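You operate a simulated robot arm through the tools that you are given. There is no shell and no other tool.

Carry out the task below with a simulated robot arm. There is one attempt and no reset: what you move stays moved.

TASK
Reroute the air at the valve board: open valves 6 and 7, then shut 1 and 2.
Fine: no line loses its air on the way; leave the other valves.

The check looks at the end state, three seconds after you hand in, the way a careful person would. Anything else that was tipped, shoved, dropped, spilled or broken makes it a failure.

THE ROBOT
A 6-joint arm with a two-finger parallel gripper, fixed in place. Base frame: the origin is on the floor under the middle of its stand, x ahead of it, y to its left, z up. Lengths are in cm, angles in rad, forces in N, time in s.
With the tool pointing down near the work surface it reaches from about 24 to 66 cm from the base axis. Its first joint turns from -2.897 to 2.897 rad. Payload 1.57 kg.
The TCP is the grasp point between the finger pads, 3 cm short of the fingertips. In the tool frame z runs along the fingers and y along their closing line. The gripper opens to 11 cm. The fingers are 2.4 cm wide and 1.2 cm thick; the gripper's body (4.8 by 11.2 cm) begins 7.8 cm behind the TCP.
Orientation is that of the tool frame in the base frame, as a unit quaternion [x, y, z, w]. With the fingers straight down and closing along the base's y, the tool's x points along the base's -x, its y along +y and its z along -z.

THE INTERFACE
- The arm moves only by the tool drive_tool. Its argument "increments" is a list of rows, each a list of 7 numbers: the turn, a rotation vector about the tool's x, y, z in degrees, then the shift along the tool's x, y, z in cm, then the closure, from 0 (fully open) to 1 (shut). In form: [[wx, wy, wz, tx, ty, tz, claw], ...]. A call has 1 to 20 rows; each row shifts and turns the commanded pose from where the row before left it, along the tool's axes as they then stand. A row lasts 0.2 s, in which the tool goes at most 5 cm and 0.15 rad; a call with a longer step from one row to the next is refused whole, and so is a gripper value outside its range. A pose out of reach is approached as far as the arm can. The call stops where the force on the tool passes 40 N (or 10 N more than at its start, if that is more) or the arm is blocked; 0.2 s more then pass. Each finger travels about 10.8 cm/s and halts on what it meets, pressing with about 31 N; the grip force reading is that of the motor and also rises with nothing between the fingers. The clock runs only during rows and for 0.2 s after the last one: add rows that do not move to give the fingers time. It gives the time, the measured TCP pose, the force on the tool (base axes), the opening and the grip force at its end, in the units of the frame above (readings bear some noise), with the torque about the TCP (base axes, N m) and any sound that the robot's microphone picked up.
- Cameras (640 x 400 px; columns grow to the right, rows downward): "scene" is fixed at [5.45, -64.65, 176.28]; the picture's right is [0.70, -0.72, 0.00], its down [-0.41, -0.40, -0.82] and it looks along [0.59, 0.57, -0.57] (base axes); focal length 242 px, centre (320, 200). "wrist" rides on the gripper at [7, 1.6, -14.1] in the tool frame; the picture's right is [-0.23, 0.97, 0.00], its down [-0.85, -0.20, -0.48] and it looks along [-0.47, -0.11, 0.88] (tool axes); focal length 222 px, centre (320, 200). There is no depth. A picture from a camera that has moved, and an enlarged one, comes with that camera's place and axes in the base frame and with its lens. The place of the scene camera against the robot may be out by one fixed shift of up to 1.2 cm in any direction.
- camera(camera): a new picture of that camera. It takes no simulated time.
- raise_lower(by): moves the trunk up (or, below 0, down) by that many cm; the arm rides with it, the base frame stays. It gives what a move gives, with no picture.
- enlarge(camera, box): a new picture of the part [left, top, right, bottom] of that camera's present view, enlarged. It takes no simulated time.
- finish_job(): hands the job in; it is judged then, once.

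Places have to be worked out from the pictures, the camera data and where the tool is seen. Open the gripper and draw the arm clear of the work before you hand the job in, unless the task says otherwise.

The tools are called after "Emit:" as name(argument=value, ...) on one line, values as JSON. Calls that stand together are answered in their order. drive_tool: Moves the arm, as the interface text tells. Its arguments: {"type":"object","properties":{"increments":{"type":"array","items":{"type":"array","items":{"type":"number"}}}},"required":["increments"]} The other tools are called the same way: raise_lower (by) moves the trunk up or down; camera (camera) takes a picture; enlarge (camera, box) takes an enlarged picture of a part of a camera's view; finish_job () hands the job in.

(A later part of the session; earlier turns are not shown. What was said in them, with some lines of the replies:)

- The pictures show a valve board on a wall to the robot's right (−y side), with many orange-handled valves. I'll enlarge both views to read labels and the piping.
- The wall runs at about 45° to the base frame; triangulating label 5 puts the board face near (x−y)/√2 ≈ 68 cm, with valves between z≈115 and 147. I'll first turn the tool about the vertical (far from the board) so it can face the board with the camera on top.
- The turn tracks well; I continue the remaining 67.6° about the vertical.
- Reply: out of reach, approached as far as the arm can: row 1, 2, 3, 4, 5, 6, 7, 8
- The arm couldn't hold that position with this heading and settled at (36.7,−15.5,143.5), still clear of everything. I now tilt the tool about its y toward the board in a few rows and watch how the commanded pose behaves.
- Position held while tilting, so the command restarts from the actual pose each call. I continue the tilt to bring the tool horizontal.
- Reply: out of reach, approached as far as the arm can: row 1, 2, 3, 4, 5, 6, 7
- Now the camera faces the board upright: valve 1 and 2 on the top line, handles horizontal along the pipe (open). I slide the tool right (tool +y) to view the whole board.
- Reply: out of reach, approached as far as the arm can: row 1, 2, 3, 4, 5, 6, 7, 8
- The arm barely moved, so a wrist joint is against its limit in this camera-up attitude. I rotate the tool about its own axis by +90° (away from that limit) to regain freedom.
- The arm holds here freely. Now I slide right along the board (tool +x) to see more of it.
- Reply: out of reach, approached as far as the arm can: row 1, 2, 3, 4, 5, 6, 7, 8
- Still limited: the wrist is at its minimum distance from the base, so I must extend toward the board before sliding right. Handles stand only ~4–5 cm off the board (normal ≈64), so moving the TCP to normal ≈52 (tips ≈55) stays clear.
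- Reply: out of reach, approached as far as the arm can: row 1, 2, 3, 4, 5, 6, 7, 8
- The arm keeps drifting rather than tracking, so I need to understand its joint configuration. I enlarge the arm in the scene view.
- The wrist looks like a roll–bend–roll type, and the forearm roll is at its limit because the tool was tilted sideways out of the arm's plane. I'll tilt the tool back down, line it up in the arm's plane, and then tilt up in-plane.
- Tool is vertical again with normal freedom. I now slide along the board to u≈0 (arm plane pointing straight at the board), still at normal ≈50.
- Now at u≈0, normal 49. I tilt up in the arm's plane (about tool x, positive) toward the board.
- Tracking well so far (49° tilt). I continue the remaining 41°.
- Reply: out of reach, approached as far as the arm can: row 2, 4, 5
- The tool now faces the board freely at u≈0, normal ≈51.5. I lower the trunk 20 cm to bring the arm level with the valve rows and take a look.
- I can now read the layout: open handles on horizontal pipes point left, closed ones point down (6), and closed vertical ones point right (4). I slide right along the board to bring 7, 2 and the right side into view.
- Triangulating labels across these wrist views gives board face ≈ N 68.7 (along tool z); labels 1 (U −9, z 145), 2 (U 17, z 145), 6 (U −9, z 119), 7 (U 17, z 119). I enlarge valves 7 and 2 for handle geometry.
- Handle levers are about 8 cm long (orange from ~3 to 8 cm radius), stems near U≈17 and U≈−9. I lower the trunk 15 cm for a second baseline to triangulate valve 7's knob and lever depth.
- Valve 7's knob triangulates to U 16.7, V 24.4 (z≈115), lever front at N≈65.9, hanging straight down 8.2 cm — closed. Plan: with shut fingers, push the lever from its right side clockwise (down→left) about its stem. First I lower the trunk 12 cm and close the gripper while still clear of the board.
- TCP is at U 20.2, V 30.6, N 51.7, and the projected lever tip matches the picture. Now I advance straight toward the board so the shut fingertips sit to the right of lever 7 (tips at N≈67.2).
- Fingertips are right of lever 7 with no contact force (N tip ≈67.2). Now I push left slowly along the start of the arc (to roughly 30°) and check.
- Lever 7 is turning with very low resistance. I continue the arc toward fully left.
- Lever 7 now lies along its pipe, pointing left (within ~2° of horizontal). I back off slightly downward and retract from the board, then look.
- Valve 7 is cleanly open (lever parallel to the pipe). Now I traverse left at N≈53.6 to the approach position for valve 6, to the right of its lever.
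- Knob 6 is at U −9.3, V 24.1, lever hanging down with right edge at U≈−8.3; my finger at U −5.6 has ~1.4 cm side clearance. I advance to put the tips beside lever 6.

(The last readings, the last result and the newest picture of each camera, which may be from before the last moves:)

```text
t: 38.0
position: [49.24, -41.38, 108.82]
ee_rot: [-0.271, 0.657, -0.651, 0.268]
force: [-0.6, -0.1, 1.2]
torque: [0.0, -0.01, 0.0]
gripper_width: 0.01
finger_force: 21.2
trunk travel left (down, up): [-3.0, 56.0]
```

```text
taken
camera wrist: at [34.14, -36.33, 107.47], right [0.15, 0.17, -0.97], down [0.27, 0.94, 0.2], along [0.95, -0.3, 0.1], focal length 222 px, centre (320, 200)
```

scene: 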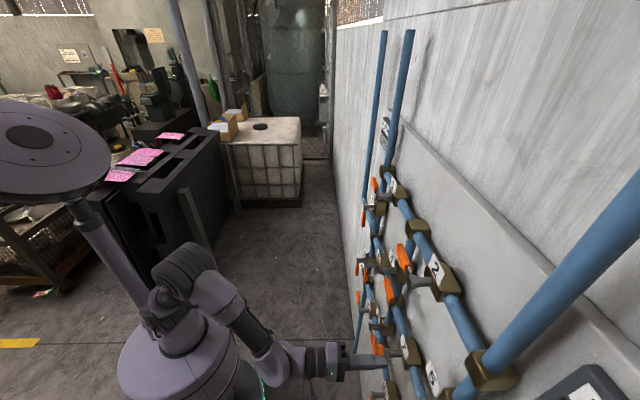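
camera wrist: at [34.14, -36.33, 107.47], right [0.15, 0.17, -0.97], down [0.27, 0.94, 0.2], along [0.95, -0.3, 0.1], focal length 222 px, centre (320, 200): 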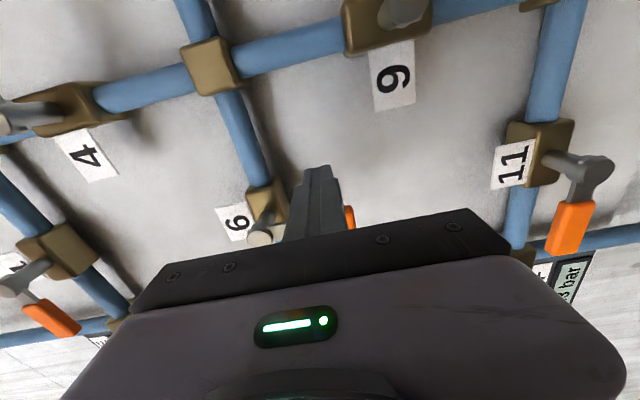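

Tips are beside lever 6 at N≈67.3 with no contact. I run the same clockwise arc that worked on valve 7.

Emit:
drive_tool(increments=[[0, 0, 0, -0.67, -0.05, 0, 1], [0, 0, 0, -0.67, -0.05, 0, 1], [0, 0, 0, -0.76, 0.21, 0, 1], [0, 0, 0, -0.76, 0.21, 0, 1], [0, 0, 0, -0.84, 0, 0, 1], [0, 0, 0, -0.84, 0, 0, 1], [0, 0, 0, -0.86, -0.24, 0, 1], [0, 0, 0, -0.86, -0.24, 0, 1], [0, 0, 0, -0.79, -0.5, 0, 1], [0, 0, 0, -0.79, -0.5, 0, 1], [0, 0, 0, -0.64, -0.74, 0, 1], [0, 0, 0, -0.64, -0.74, 0, 1], [0, 0, 0, -0.4, -0.87, 0, 1], [0, 0, 0, -0.4, -0.87, 0, 1]])

Emit:
camera(camera="wrist")

Emit:
enlarge(camera="wrist", box=[180, 60, 420, 210])

```text
t: 41.0
position: [56.13, -34.56, 112.97]
ee_rot: [-0.271, 0.66, -0.647, 0.267]
force: [-13.2, 1.7, -19.6]
torque: [0.24, -0.24, -0.19]
gripper_width: 0.03
finger_force: 20.9
trunk travel left (down, up): [-3.0, 56.0]
```

```text
taken
camera wrist: at [41.12, -29.45, 111.54], right [0.15, 0.17, -0.97], down [0.27, 0.94, 0.21], along [0.95, -0.3, 0.09], focal length 222 px, centre (320, 200)
```

wrist: 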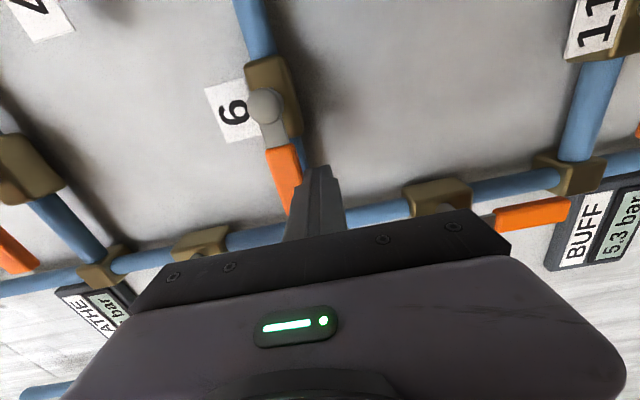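

```text
2.67 times, centred on (300, 135) of wrist
camera zoom: at [41.12, -29.45, 111.54], right [0.15, 0.17, -0.97], down [0.27, 0.94, 0.21], along [0.95, -0.3, 0.09], focal length 592 px, centre (373, 373)
```

zoom: 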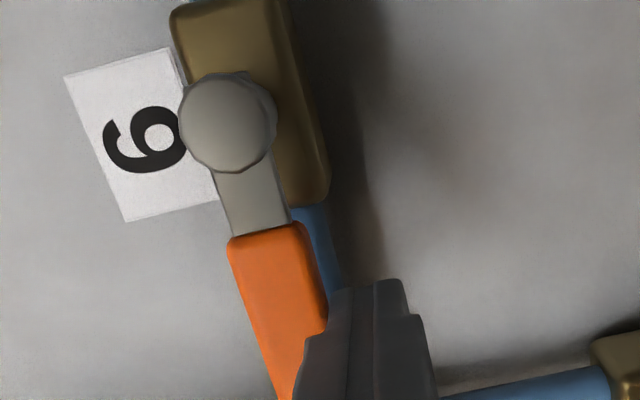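

Force built to ~24 N at the end: lever 6 reached its hard stop, lying along the pipe. I back off downward, retract, and check.

Emit:
drive_tool(increments=[[0, 0, 0, 0, 0.5, 0, 1], [0, 0, 0, 0, 0.4, -0.8, 1], [0, 0, 0, 0, 0, -2, 1], [0, 0, 0, 0, 0, -2.5, 1], [0, 0, 0, 0, 0, -2.5, 1], [0, 0, 0, 0, 0, -2.5, 1]])

Emit:
camera(camera="wrist")

Emit:
enlarge(camera="wrist", box=[180, 60, 420, 210])

Emit:
camera(camera="scene")

```text
t: 42.4
position: [49.02, -27.06, 112.68]
ee_rot: [-0.271, 0.657, -0.65, 0.269]
force: [-0.2, -1.1, 0.9]
torque: [0.02, 0.01, 0.01]
gripper_width: 0.0
finger_force: 20.9
trunk travel left (down, up): [-3.0, 56.0]
```

```text
taken
camera wrist: at [34.09, -22.07, 111.12], right [0.15, 0.17, -0.97], down [0.27, 0.94, 0.2], along [0.95, -0.3, 0.1], focal length 222 px, centre (320, 200)
```

wrist: 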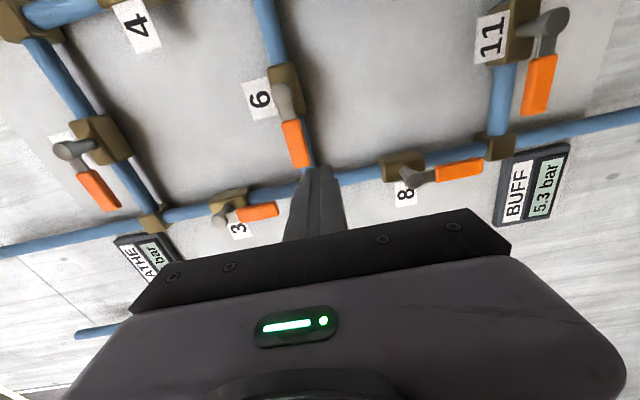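

```text
2.67 times, centred on (300, 135) of wrist
camera zoom: at [34.09, -22.07, 111.12], right [0.15, 0.17, -0.97], down [0.27, 0.94, 0.2], along [0.95, -0.3, 0.1], focal length 592 px, centre (373, 373)
```

zoom: 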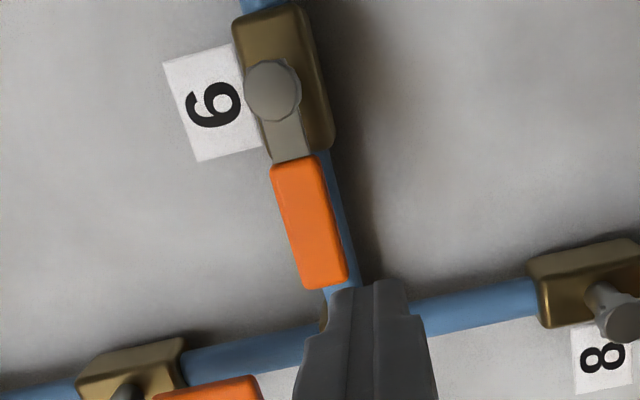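

```text
taken
```

scene: 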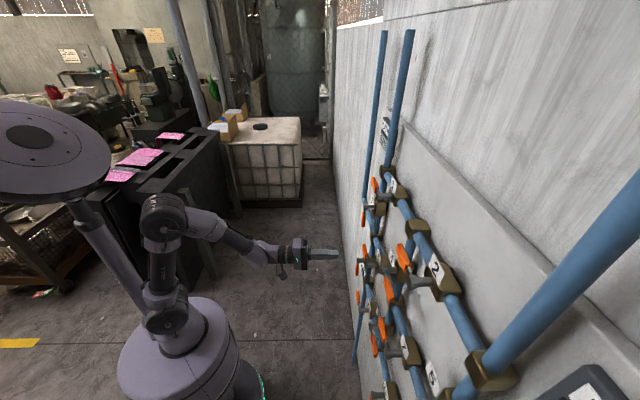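

Valve 6 is open and aligned; LATHE and BUFF gauges still read pressure. Now for valve 1: I raise the trunk 32 cm at this U (−15.6), which puts the shut fingers above valve 1's left-pointing lever, still 9 cm off the handles.

Emit:
enlarge(camera="wrist", box=[90, 120, 330, 270])

Emit:
raise_lower(by=32)

Emit:
camera(camera="wrist")

Emit:
enlarge(camera="wrist", box=[180, 60, 420, 210])

```text
2.67 times, centred on (210, 195) of wrist
camera zoom: at [34.09, -22.07, 111.12], right [0.15, 0.17, -0.97], down [0.27, 0.94, 0.2], along [0.95, -0.3, 0.1], focal length 592 px, centre (613, 213)
```

zoom: 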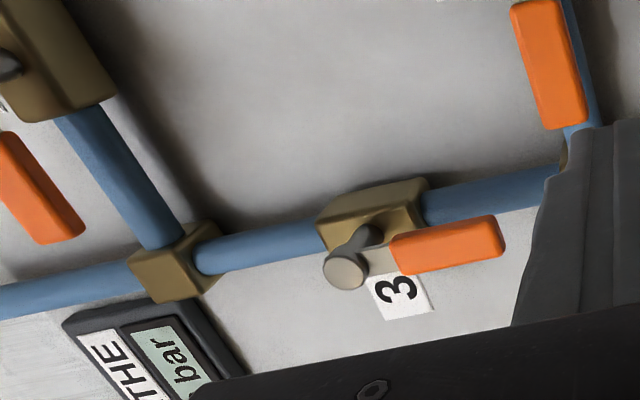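

```text
t: 45.6
position: [49.14, -27.12, 144.59]
ee_rot: [-0.271, 0.657, -0.651, 0.268]
force: [-0.1, -0.2, 0.5]
torque: [0.0, 0.03, 0.01]
gripper_width: 0.0
finger_force: 20.7
trunk travel left (down, up): [-35.0, 24.0]
```

```text
taken
camera wrist: at [34.1, -22.09, 143.09], right [0.15, 0.17, -0.97], down [0.27, 0.94, 0.2], along [0.95, -0.3, 0.1], focal length 222 px, centre (320, 200)
```

wrist: 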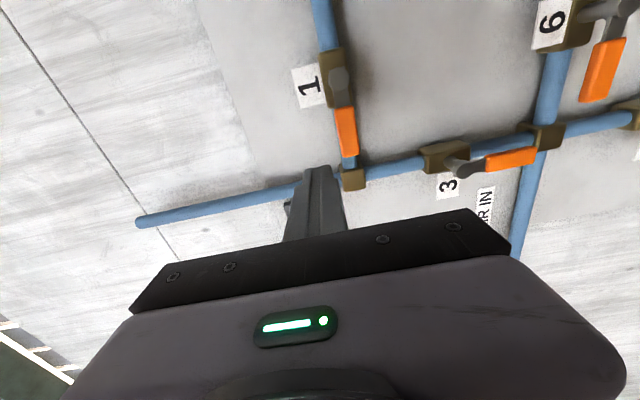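

```text
2.67 times, centred on (300, 135) of wrist
camera zoom: at [34.1, -22.09, 143.09], right [0.15, 0.17, -0.97], down [0.27, 0.94, 0.2], along [0.95, -0.3, 0.1], focal length 592 px, centre (373, 373)
```

zoom: 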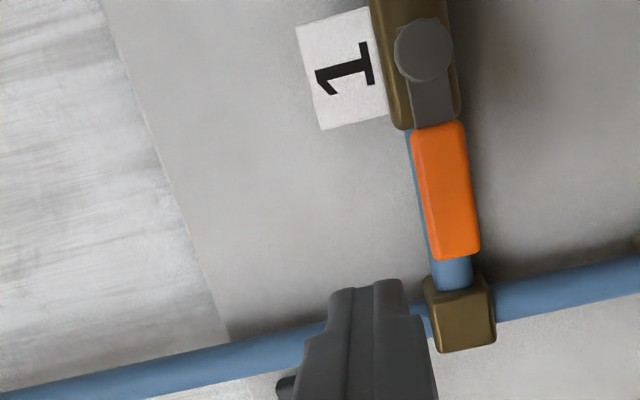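

Knob 1 is at U −9.2, V −1.7 with its lever pointing straight left; my shut fingers sit 1.2 cm above the lever line. I advance beside it.

Emit:
drive_tool(increments=[[0, 0, 0, 0.1, 0, 2, 1], [0, 0, 0, 0.1, 0, 2, 1], [0, 0, 0, 0, 0, 2, 1], [0, 0, 0, 0, 0, 2, 1], [0, 0, 0, 0, 0, 1.4, 1], [0, 0, 0, 0, 0, 1.0, 1]])

Emit:
camera(camera="wrist")

```text
t: 47.0
position: [56.33, -34.65, 144.45]
ee_rot: [-0.271, 0.658, -0.65, 0.268]
force: [0.1, -0.5, -0.3]
torque: [0.02, 0.0, -0.01]
gripper_width: 0.01
finger_force: 20.9
trunk travel left (down, up): [-35.0, 24.0]
```

```text
taken
camera wrist: at [41.25, -29.56, 143.07], right [0.15, 0.17, -0.97], down [0.27, 0.94, 0.2], along [0.95, -0.3, 0.1], focal length 222 px, centre (320, 200)
```

wrist: 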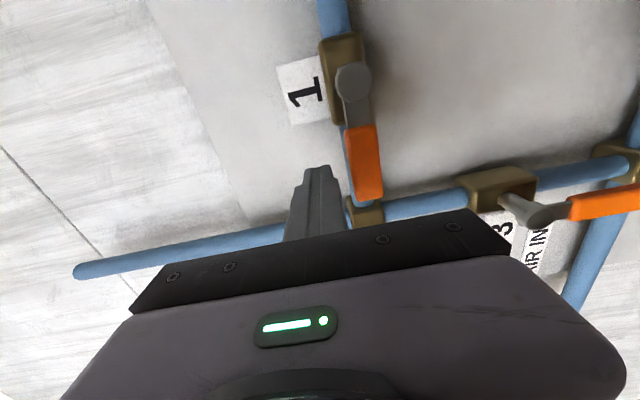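

Finger tips are just above lever 1's orange grip, no contact. With 6 and 7 open, I now push lever 1 counter-clockwise from left to down (closing).

Emit:
drive_tool(increments=[[0, 0, 0, 0, 0.77, 0, 1], [0, 0, 0, 0, 0.77, 0, 1], [0, 0, 0, -0.18, 0.71, 0, 1], [0, 0, 0, -0.18, 0.71, 0, 1], [0, 0, 0, 0, 0.78, 0, 1], [0, 0, 0, 0, 0.78, 0, 1], [0, 0, 0, 0.21, 0.8, 0, 1], [0, 0, 0, 0.21, 0.8, 0, 1], [0, 0, 0, 0.45, 0.76, 0, 1], [0, 0, 0, 0.45, 0.76, 0, 1], [0, 0, 0, 0.68, 0.63, 0, 1], [0, 0, 0, 0.68, 0.63, 0, 1], [0, 0, 0, 0.87, 0.42, 0, 1], [0, 0, 0, 0.87, 0.42, 0, 1], [0, 0, 0, 0.15, 0, 0, 1]])

Emit:
camera(camera="wrist")

Emit:
enlarge(camera="wrist", box=[180, 60, 420, 210])

```text
t: 50.2
position: [53.26, -37.34, 134.65]
ee_rot: [-0.272, 0.657, -0.65, 0.267]
force: [5.5, 4.2, -0.6]
torque: [-0.08, -0.08, 0.09]
gripper_width: 0.03
finger_force: 22.0
trunk travel left (down, up): [-35.0, 24.0]
```

```text
taken
camera wrist: at [38.32, -32.36, 133.26], right [0.15, 0.17, -0.97], down [0.27, 0.94, 0.2], along [0.95, -0.29, 0.1], focal length 222 px, centre (320, 200)
```

wrist: 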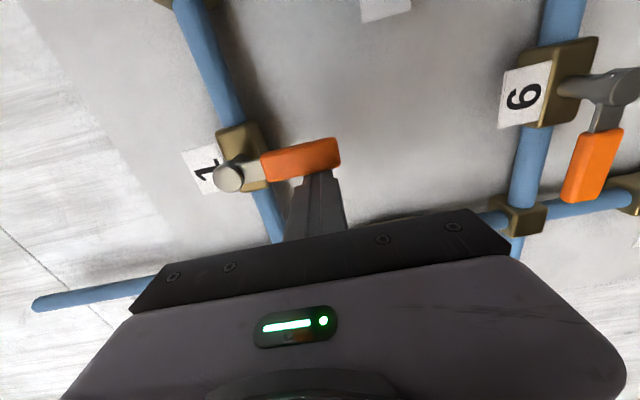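

```text
2.67 times, centred on (300, 135) of wrist
camera zoom: at [38.32, -32.36, 133.26], right [0.15, 0.17, -0.97], down [0.27, 0.94, 0.2], along [0.95, -0.29, 0.1], focal length 592 px, centre (373, 373)
```

zoom: 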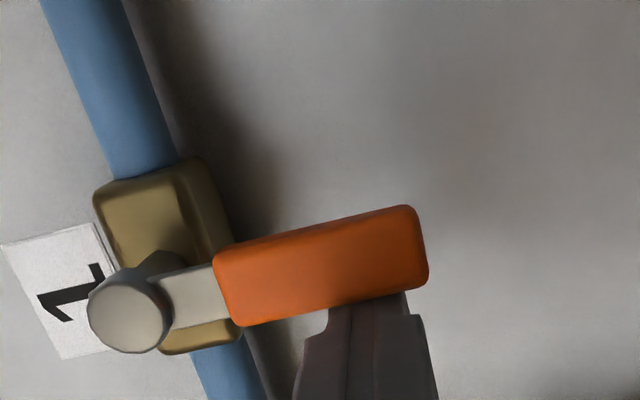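

Lever 1 now points straight down (perpendicular to its pipe), with ~7 N at the stop: shut. I back off left and retract.

Emit:
drive_tool(increments=[[0, 0, 0, -0.5, 0, 0, 1], [0, 0, 0, -0.4, 0, -0.8, 1], [0, 0, 0, 0, 0, -2, 1], [0, 0, 0, 0, 0, -2.5, 1], [0, 0, 0, 0, 0, -2.5, 1], [0, 0, 0, 0, 0, -2.5, 1]])

Emit:
camera(camera="wrist")

```text
t: 51.6
position: [46.6, -29.73, 134.77]
ee_rot: [-0.27, 0.658, -0.65, 0.268]
force: [-0.2, 1.0, 0.4]
torque: [0.0, -0.03, 0.0]
gripper_width: 0.0
finger_force: 21.5
trunk travel left (down, up): [-35.0, 24.0]
```

```text
taken
camera wrist: at [31.54, -24.54, 133.36], right [0.15, 0.17, -0.97], down [0.27, 0.94, 0.2], along [0.95, -0.3, 0.1], focal length 222 px, centre (320, 200)
```

wrist: 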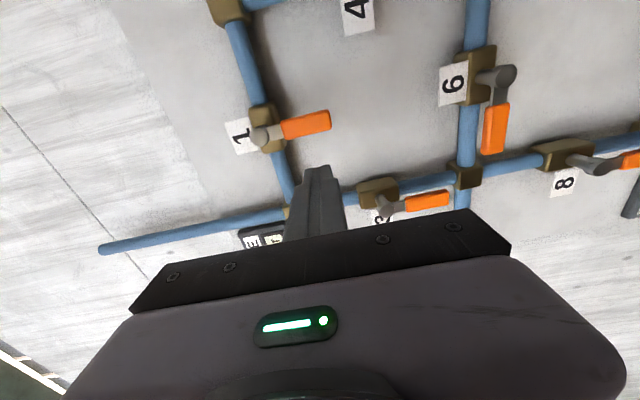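

Valve 1 is shut, others untouched. I traverse right and up at N≈54 to above valve 2's lever.

Emit:
drive_tool(increments=[[0, 0, 0, 2.05, -0.9, 0, 1], [0, 0, 0, 2.05, -0.9, 0, 1], [0, 0, 0, 2.05, -0.9, 0, 1], [0, 0, 0, 2.05, -0.9, 0, 1], [0, 0, 0, 2.05, -0.9, 0, 1], [0, 0, 0, 2.05, -0.9, 0, 1], [0, 0, 0, 2.05, -0.9, 0, 1], [0, 0, 0, 2.05, -0.9, 0, 1], [0, 0, 0, 2.05, -0.9, 0, 1], [0, 0, 0, 2.05, -0.9, 0, 1], [0, 0, 0, 1.95, -1.0, 0, 1]])

Emit:
camera(camera="wrist")

Emit:
enlarge(camera="wrist", box=[180, 60, 420, 210])

```text
t: 54.0
position: [30.72, -45.41, 144.78]
ee_rot: [-0.27, 0.659, -0.649, 0.268]
force: [0.2, 0.3, -0.1]
torque: [0.0, -0.01, 0.03]
gripper_width: 0.0
finger_force: 21.8
trunk travel left (down, up): [-35.0, 24.0]
```

```text
taken
camera wrist: at [15.74, -40.46, 143.38], right [0.15, 0.17, -0.97], down [0.27, 0.94, 0.21], along [0.95, -0.3, 0.1], focal length 222 px, centre (320, 200)
```

wrist: 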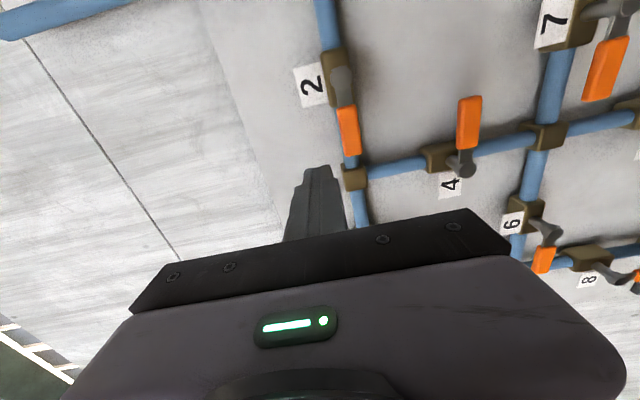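

```text
2.67 times, centred on (300, 135) of wrist
camera zoom: at [15.74, -40.46, 143.38], right [0.15, 0.17, -0.97], down [0.27, 0.94, 0.21], along [0.95, -0.3, 0.1], focal length 592 px, centre (373, 373)
```

zoom: 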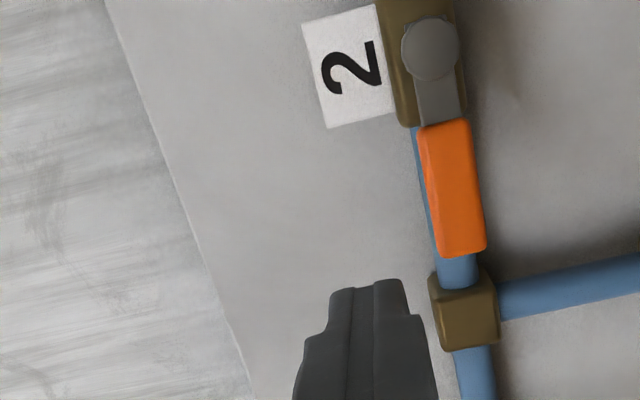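

Knob 2 is at U 16.7, V −1.65, lever pointing straight left; relative position matches the valve 1 setup almost exactly. I advance beside it.

Emit:
drive_tool(increments=[[0, 0, 0, 0.1, 0.1, 2, 1], [0, 0, 0, 0.05, 0.1, 2, 1], [0, 0, 0, 0, 0, 2, 1], [0, 0, 0, 0, 0, 2, 1], [0, 0, 0, 0, 0, 1.4, 1], [0, 0, 0, 0, 0, 1.0, 1]])

Emit:
camera(camera="wrist")

```text
t: 55.4
position: [38.15, -53.08, 144.44]
ee_rot: [-0.271, 0.658, -0.649, 0.268]
force: [0.4, 0.0, -0.8]
torque: [0.03, 0.03, -0.01]
gripper_width: 0.01
finger_force: 21.1
trunk travel left (down, up): [-35.0, 24.0]
```

```text
taken
camera wrist: at [22.99, -48.01, 143.02], right [0.15, 0.17, -0.97], down [0.27, 0.94, 0.21], along [0.95, -0.3, 0.1], focal length 222 px, centre (320, 200)
```

wrist: 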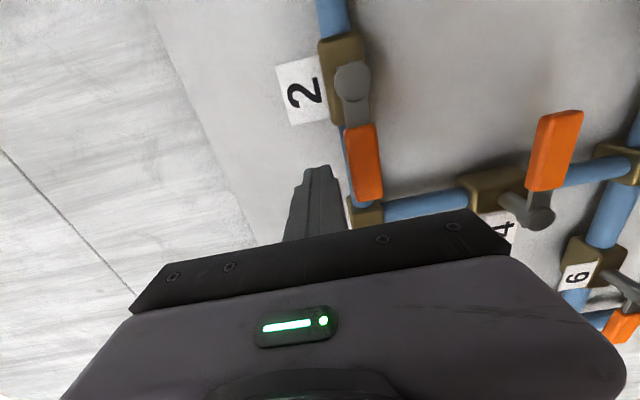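

Same geometry as valve 1, no contact yet. I run the same counter-clockwise arc to shut valve 2.

Emit:
drive_tool(increments=[[0, 0, 0, 0, 0.77, 0, 1], [0, 0, 0, 0, 0.77, 0, 1], [0, 0, 0, -0.18, 0.71, 0, 1], [0, 0, 0, -0.18, 0.71, 0, 1], [0, 0, 0, 0, 0.78, 0, 1], [0, 0, 0, 0, 0.78, 0, 1], [0, 0, 0, 0.21, 0.8, 0, 1], [0, 0, 0, 0.21, 0.8, 0, 1], [0, 0, 0, 0.45, 0.76, 0, 1], [0, 0, 0, 0.45, 0.76, 0, 1], [0, 0, 0, 0.68, 0.63, 0, 1], [0, 0, 0, 0.68, 0.63, 0, 1], [0, 0, 0, 0.87, 0.42, 0, 1], [0, 0, 0, 0.87, 0.42, 0, 1], [0, 0, 0, 0.15, 0, 0, 1]])

Emit:
camera(camera="wrist")

Emit:
enlarge(camera="wrist", box=[180, 60, 420, 210])

```text
t: 58.6
position: [34.98, -55.74, 134.77]
ee_rot: [-0.271, 0.658, -0.65, 0.268]
force: [2.9, 2.5, -1.1]
torque: [0.01, 0.01, 0.06]
gripper_width: 0.0
finger_force: 21.4
trunk travel left (down, up): [-35.0, 24.0]
```

```text
taken
camera wrist: at [19.97, -50.74, 133.27], right [0.15, 0.17, -0.97], down [0.27, 0.94, 0.2], along [0.95, -0.29, 0.1], focal length 222 px, centre (320, 200)
```

wrist: 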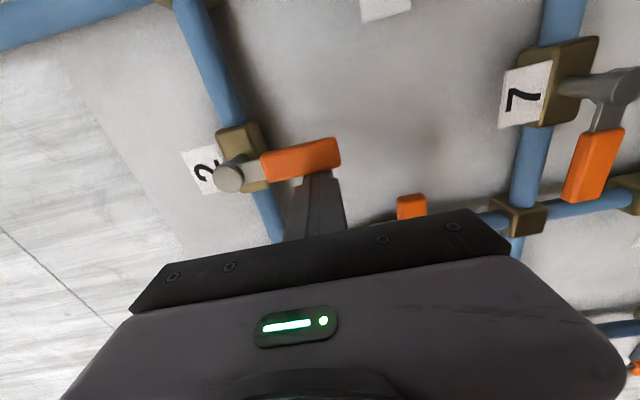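

```text
2.67 times, centred on (300, 135) of wrist
camera zoom: at [19.97, -50.74, 133.27], right [0.15, 0.17, -0.97], down [0.27, 0.94, 0.2], along [0.95, -0.29, 0.1], focal length 592 px, centre (373, 373)
```

zoom: 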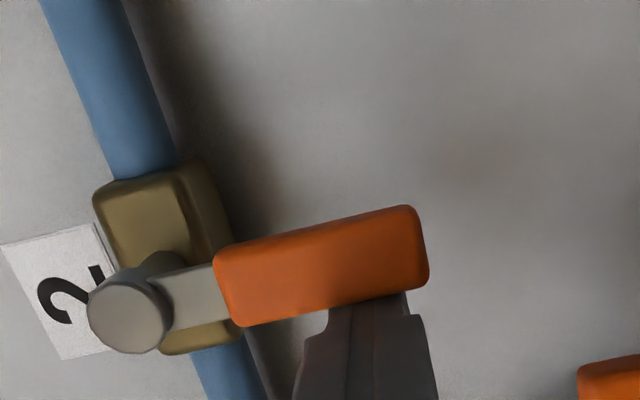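

Lever 2 matches valve 1's end state exactly: pointing straight down, with a small stop force. I back off left, retract from the board, and open the gripper once clear.

Emit:
drive_tool(increments=[[0, 0, 0, -0.5, 0, 0, 1], [0, 0, 0, -0.4, 0, -0.8, 1], [0, 0, 0, 0, 0, -2, 1], [0, 0, 0, 0, 0, -2.5, 1], [0, 0, 0, 0, 0, -2.5, 1], [0, 0, 0, 0, 0, -2.5, 1], [0, 0, 0, 0, 0, -1.5, 1]])

Emit:
camera(camera="wrist")

Emit:
camera(camera="scene")

```text
t: 60.2
position: [27.19, -46.88, 135.04]
ee_rot: [-0.271, 0.657, -0.65, 0.268]
force: [0.8, 0.4, 0.2]
torque: [-0.01, -0.01, 0.02]
gripper_width: 0.0
finger_force: 21.5
trunk travel left (down, up): [-35.0, 24.0]
```

```text
taken
camera wrist: at [12.18, -41.82, 133.46], right [0.15, 0.17, -0.97], down [0.27, 0.94, 0.2], along [0.95, -0.29, 0.1], focal length 222 px, centre (320, 200)
```

wrist: 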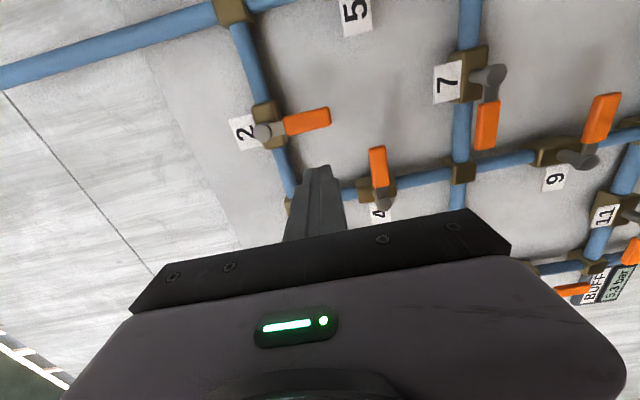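

```text
taken
```

scene: 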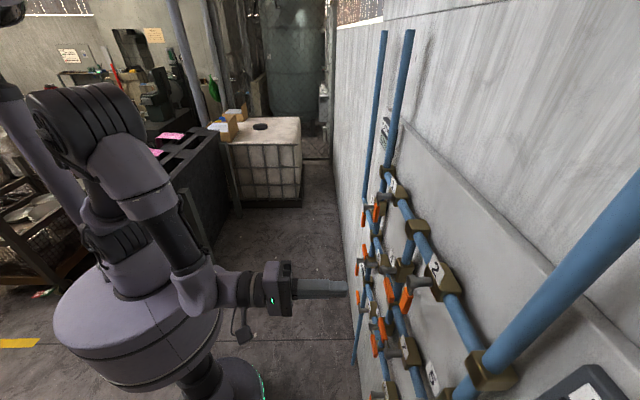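

All four levers show the wanted state. I open the gripper here (clear of the board) and slide left for a final check of the LATHE gauge and the left-hand valves.

Emit:
drive_tool(increments=[[0, 0, 0, 0, 0, 0, 0], [0, 0, 0, 0, 0, 0, 0], [0, 0, 0, 0, 0, 0, 0], [0, 0, 0, 0, 0, 0, 0], [0, 0, 0, -2, 0, 0, 0], [0, 0, 0, -2, 0, 0, 0], [0, 0, 0, -2, 0, 0, 0], [0, 0, 0, -2, 0, 0, 0], [0, 0, 0, -2, 0, 0, 0], [0, 0, 0, -2, 0, 0, 0], [0, 0, 0, -2, 0, 0, 0], [0, 0, 0, -2, 0, 0, 0], [0, 0, 0, -2, 0, 0, 0], [0, 0, 0, -2, 0, 0, 0], [0, 0, 0, -2, 0, 0, 0], [0, 0, 0, -2, 0, 0, 0]])

Emit:
raise_lower(by=12)

Emit:
camera(camera="wrist")

Emit:
camera(camera="scene")

```text
t: 63.6
position: [44.33, -29.98, 134.93]
ee_rot: [-0.271, 0.657, -0.65, 0.268]
force: [0.6, 0.4, 0.0]
torque: [-0.02, 0.01, -0.01]
gripper_width: 11.01
finger_force: 0.0
trunk travel left (down, up): [-35.0, 24.0]
```

```text
t: 65.1
position: [44.25, -30.13, 146.84]
ee_rot: [-0.271, 0.657, -0.65, 0.268]
force: [-0.9, 0.2, -0.5]
torque: [-0.01, -0.02, -0.01]
gripper_width: 11.03
finger_force: 0.0
trunk travel left (down, up): [-47.0, 12.0]
```

```text
taken
camera wrist: at [29.29, -25.03, 145.43], right [0.15, 0.17, -0.97], down [0.27, 0.94, 0.2], along [0.95, -0.3, 0.1], focal length 222 px, centre (320, 200)
```

wrist: 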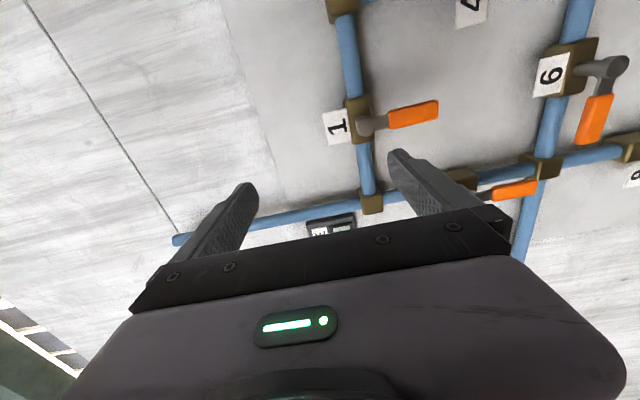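

```text
taken
```

scene: 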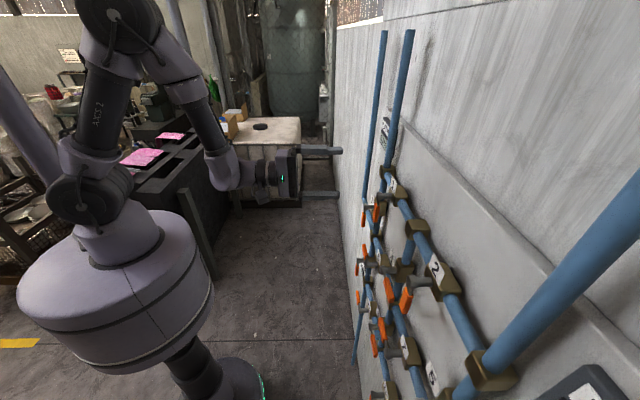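

Valves 1 (shut), 6 (open) and 3 (untouched) look right. One more slide left to read the LATHE gauge.

Emit:
drive_tool(increments=[[0, 0, 0, -2, 0, 0, 0], [0, 0, 0, -2, 0, 0, 0], [0, 0, 0, -2, 0, 0, 0], [0, 0, 0, -2, 0, 0, 0], [0, 0, 0, -2, 0, 0, 0], [0, 0, 0, -2, 0, 0, 0]])

Emit:
camera(camera="wrist")

Emit:
enlarge(camera="wrist", box=[280, 60, 640, 270])

```text
t: 66.5
position: [52.83, -21.52, 146.76]
ee_rot: [-0.27, 0.658, -0.65, 0.268]
force: [0.1, 0.8, 0.8]
torque: [0.01, -0.01, -0.02]
gripper_width: 11.0
finger_force: 0.1
trunk travel left (down, up): [-47.0, 12.0]
```

```text
taken
camera wrist: at [37.75, -16.45, 145.37], right [0.15, 0.17, -0.97], down [0.27, 0.94, 0.2], along [0.95, -0.3, 0.1], focal length 222 px, centre (320, 200)
```

wrist: 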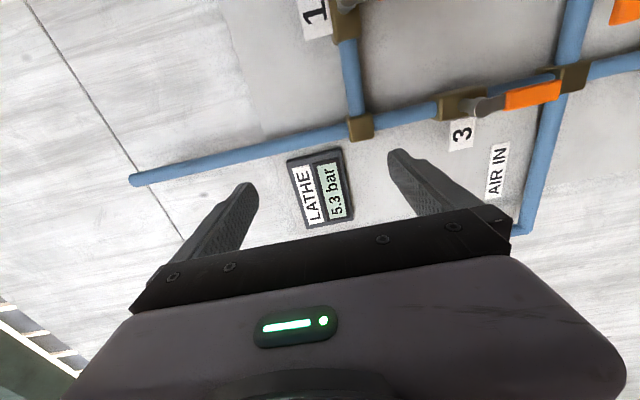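

```text
1.78 times, centred on (460, 165) of wrist
camera zoom: at [37.75, -16.45, 145.37], right [0.15, 0.17, -0.97], down [0.27, 0.94, 0.2], along [0.95, -0.3, 0.1], focal length 395 px, centre (71, 262)
```

zoom: 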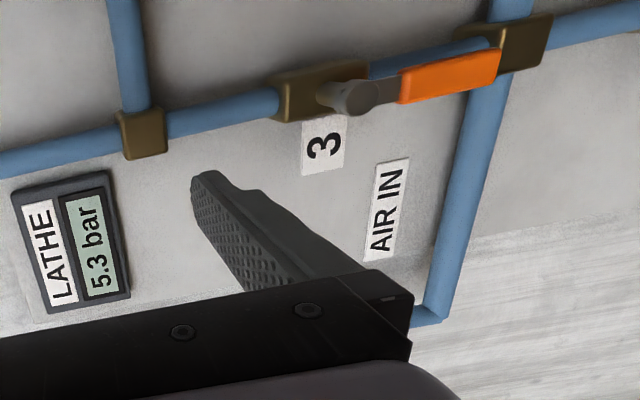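

LATHE reads 5.3 bar. AIR IN actually feeds from the left, so I also want to confirm the PRESS line (right side) kept its pressure; I slide right to view its gauge and valve 5.

Emit:
drive_tool(increments=[[0, 0, 0, 2.5, 0, 0, 0], [0, 0, 0, 2.5, 0, 0, 0], [0, 0, 0, 2.5, 0, 0, 0], [0, 0, 0, 2.5, 0, 0, 0], [0, 0, 0, 2.5, 0, 0, 0], [0, 0, 0, 2.5, 0, 0, 0], [0, 0, 0, 2.5, 0, 0, 0], [0, 0, 0, 2.5, 0, 0, 0], [0, 0, 0, 2.5, 0, 0, 0], [0, 0, 0, 2.5, 0, 0, 0], [0, 0, 0, 2.5, 0, 0, 0], [0, 0, 0, 2.5, 0, 0, 0], [0, 0, 0, 2.5, 0, 0, 0], [0, 0, 0, 2.5, 0, 0, 0], [0, 0, 0, 2.5, 0, 0, 0], [0, 0, 0, 2.5, 0, 0, 0], [0, 0, 0, 2.5, 0, 0, 0], [0, 0, 0, 2.5, 0, 0, 0]])

Emit:
camera(camera="wrist")

```text
t: 70.3
position: [20.7, -53.43, 146.91]
ee_rot: [-0.27, 0.658, -0.649, 0.269]
force: [-0.2, -0.7, 0.1]
torque: [-0.05, -0.02, 0.02]
gripper_width: 11.0
finger_force: 0.1
trunk travel left (down, up): [-47.0, 12.0]
```

```text
taken
camera wrist: at [5.7, -48.34, 145.45], right [0.15, 0.17, -0.97], down [0.27, 0.94, 0.21], along [0.95, -0.3, 0.1], focal length 222 px, centre (320, 200)
```

wrist: 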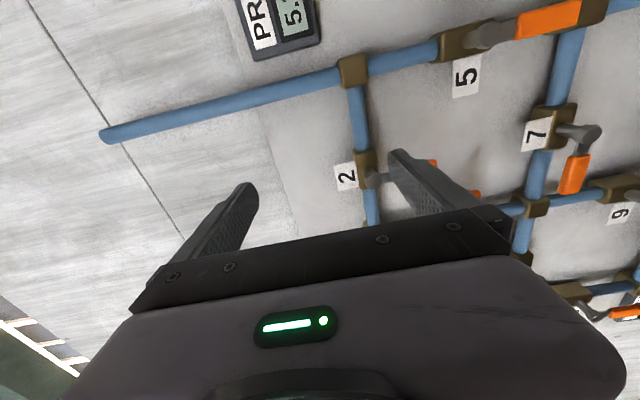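

Emit:
enlarge(camera="wrist", box=[220, 0, 640, 240])

Emit:
enlarge(camera="scene", box=[330, 150, 530, 400])

```text
1.52 times, centred on (430, 120) of wrist
camera zoom: at [5.7, -48.34, 145.45], right [0.15, 0.17, -0.97], down [0.27, 0.94, 0.21], along [0.95, -0.3, 0.1], focal length 338 px, centre (152, 322)
```

zoom: 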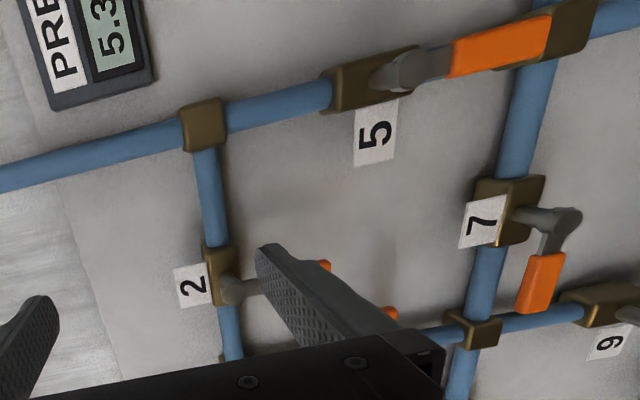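

```text
1.60 times, centred on (430, 275) of scene
camera zoom: at [5.45, -64.65, 176.28], right [0.7, -0.72, 0.0], down [-0.41, -0.4, -0.82], along [0.59, 0.57, -0.57], focal length 388 px, centre (144, 80)
```

zoom: 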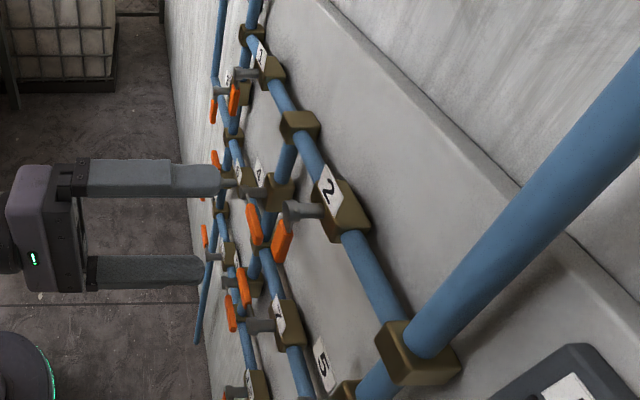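

PRESS reads 5.3 bar, valve 5 is untouched, 7 open, 2 shut. I draw the arm further clear: retract from the board and raise the trunk.

Emit:
drive_tool(increments=[[0, 0, 0, 0, 0, -1.5, 0], [0, 0, 0, 0, 0, -1.5, 0], [0, 0, 0, 0, 0, -1.5, 0], [0, 0, 0, 0, 0, -1.5, 0]])

Emit:
raise_lower(by=10)

Emit:
camera(camera="scene")

Emit:
camera(camera="wrist")

```text
t: 71.3
position: [16.47, -48.86, 147.08]
ee_rot: [-0.271, 0.657, -0.65, 0.268]
force: [0.7, 0.1, 0.3]
torque: [-0.01, 0.04, 0.0]
gripper_width: 10.99
finger_force: 0.1
trunk travel left (down, up): [-47.0, 12.0]
```

```text
t: 72.6
position: [16.62, -49.01, 157.03]
ee_rot: [-0.271, 0.657, -0.651, 0.268]
force: [-0.1, 0.6, 0.5]
torque: [-0.02, -0.01, 0.0]
gripper_width: 11.0
finger_force: 0.1
trunk travel left (down, up): [-57.0, 2.0]
```

```text
taken
```

scene: 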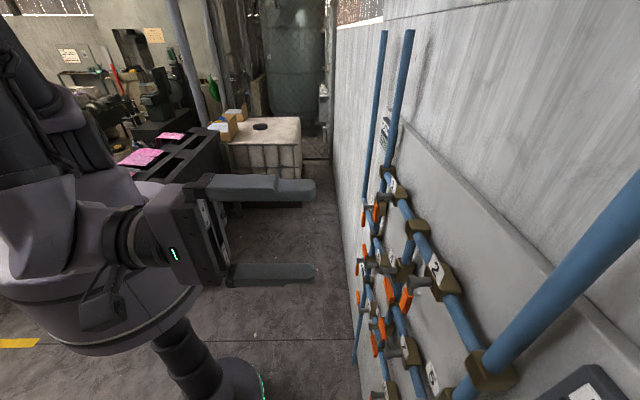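

```text
taken
camera wrist: at [1.57, -43.89, 155.55], right [0.15, 0.17, -0.97], down [0.27, 0.94, 0.2], along [0.95, -0.3, 0.1], focal length 222 px, centre (320, 200)
```

wrist: 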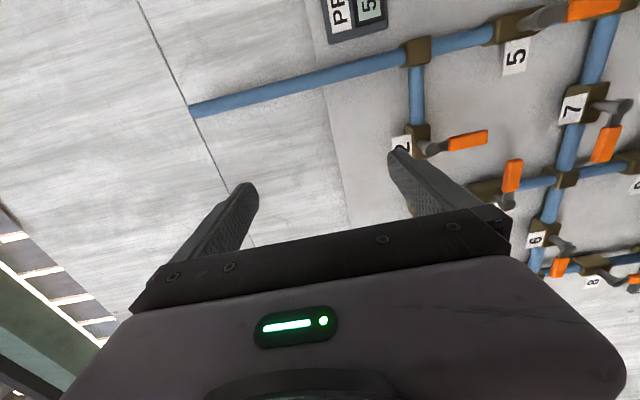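

The arm is well clear with the gripper open; valves 6 and 7 are along their pipes (open), 1 and 2 perpendicular (shut), and nothing else has moved. Handing in.

Emit:
finish_job()

```text
The job is handed in.
```

The air is rerouted: valves 7 and 6 were opened first, then 1 and 2 were shut. I handed the job in, and no verdict has come back yet.

- **Valves:** The levers on 6 and 7 now lie along their pipes. The levers on 1 and 2 point straight down, across theirs. I touched no other valve.
- **Air:** After the change, the LATHE and PRESS gauges read 5.3 bar. BUFF read 5.3 bar after 6 and 7 were opened. I did not check the gauge at the lower right.
- **Arm:** It is drawn back from the board with the gripper open, and nothing was knocked or moved along the way.
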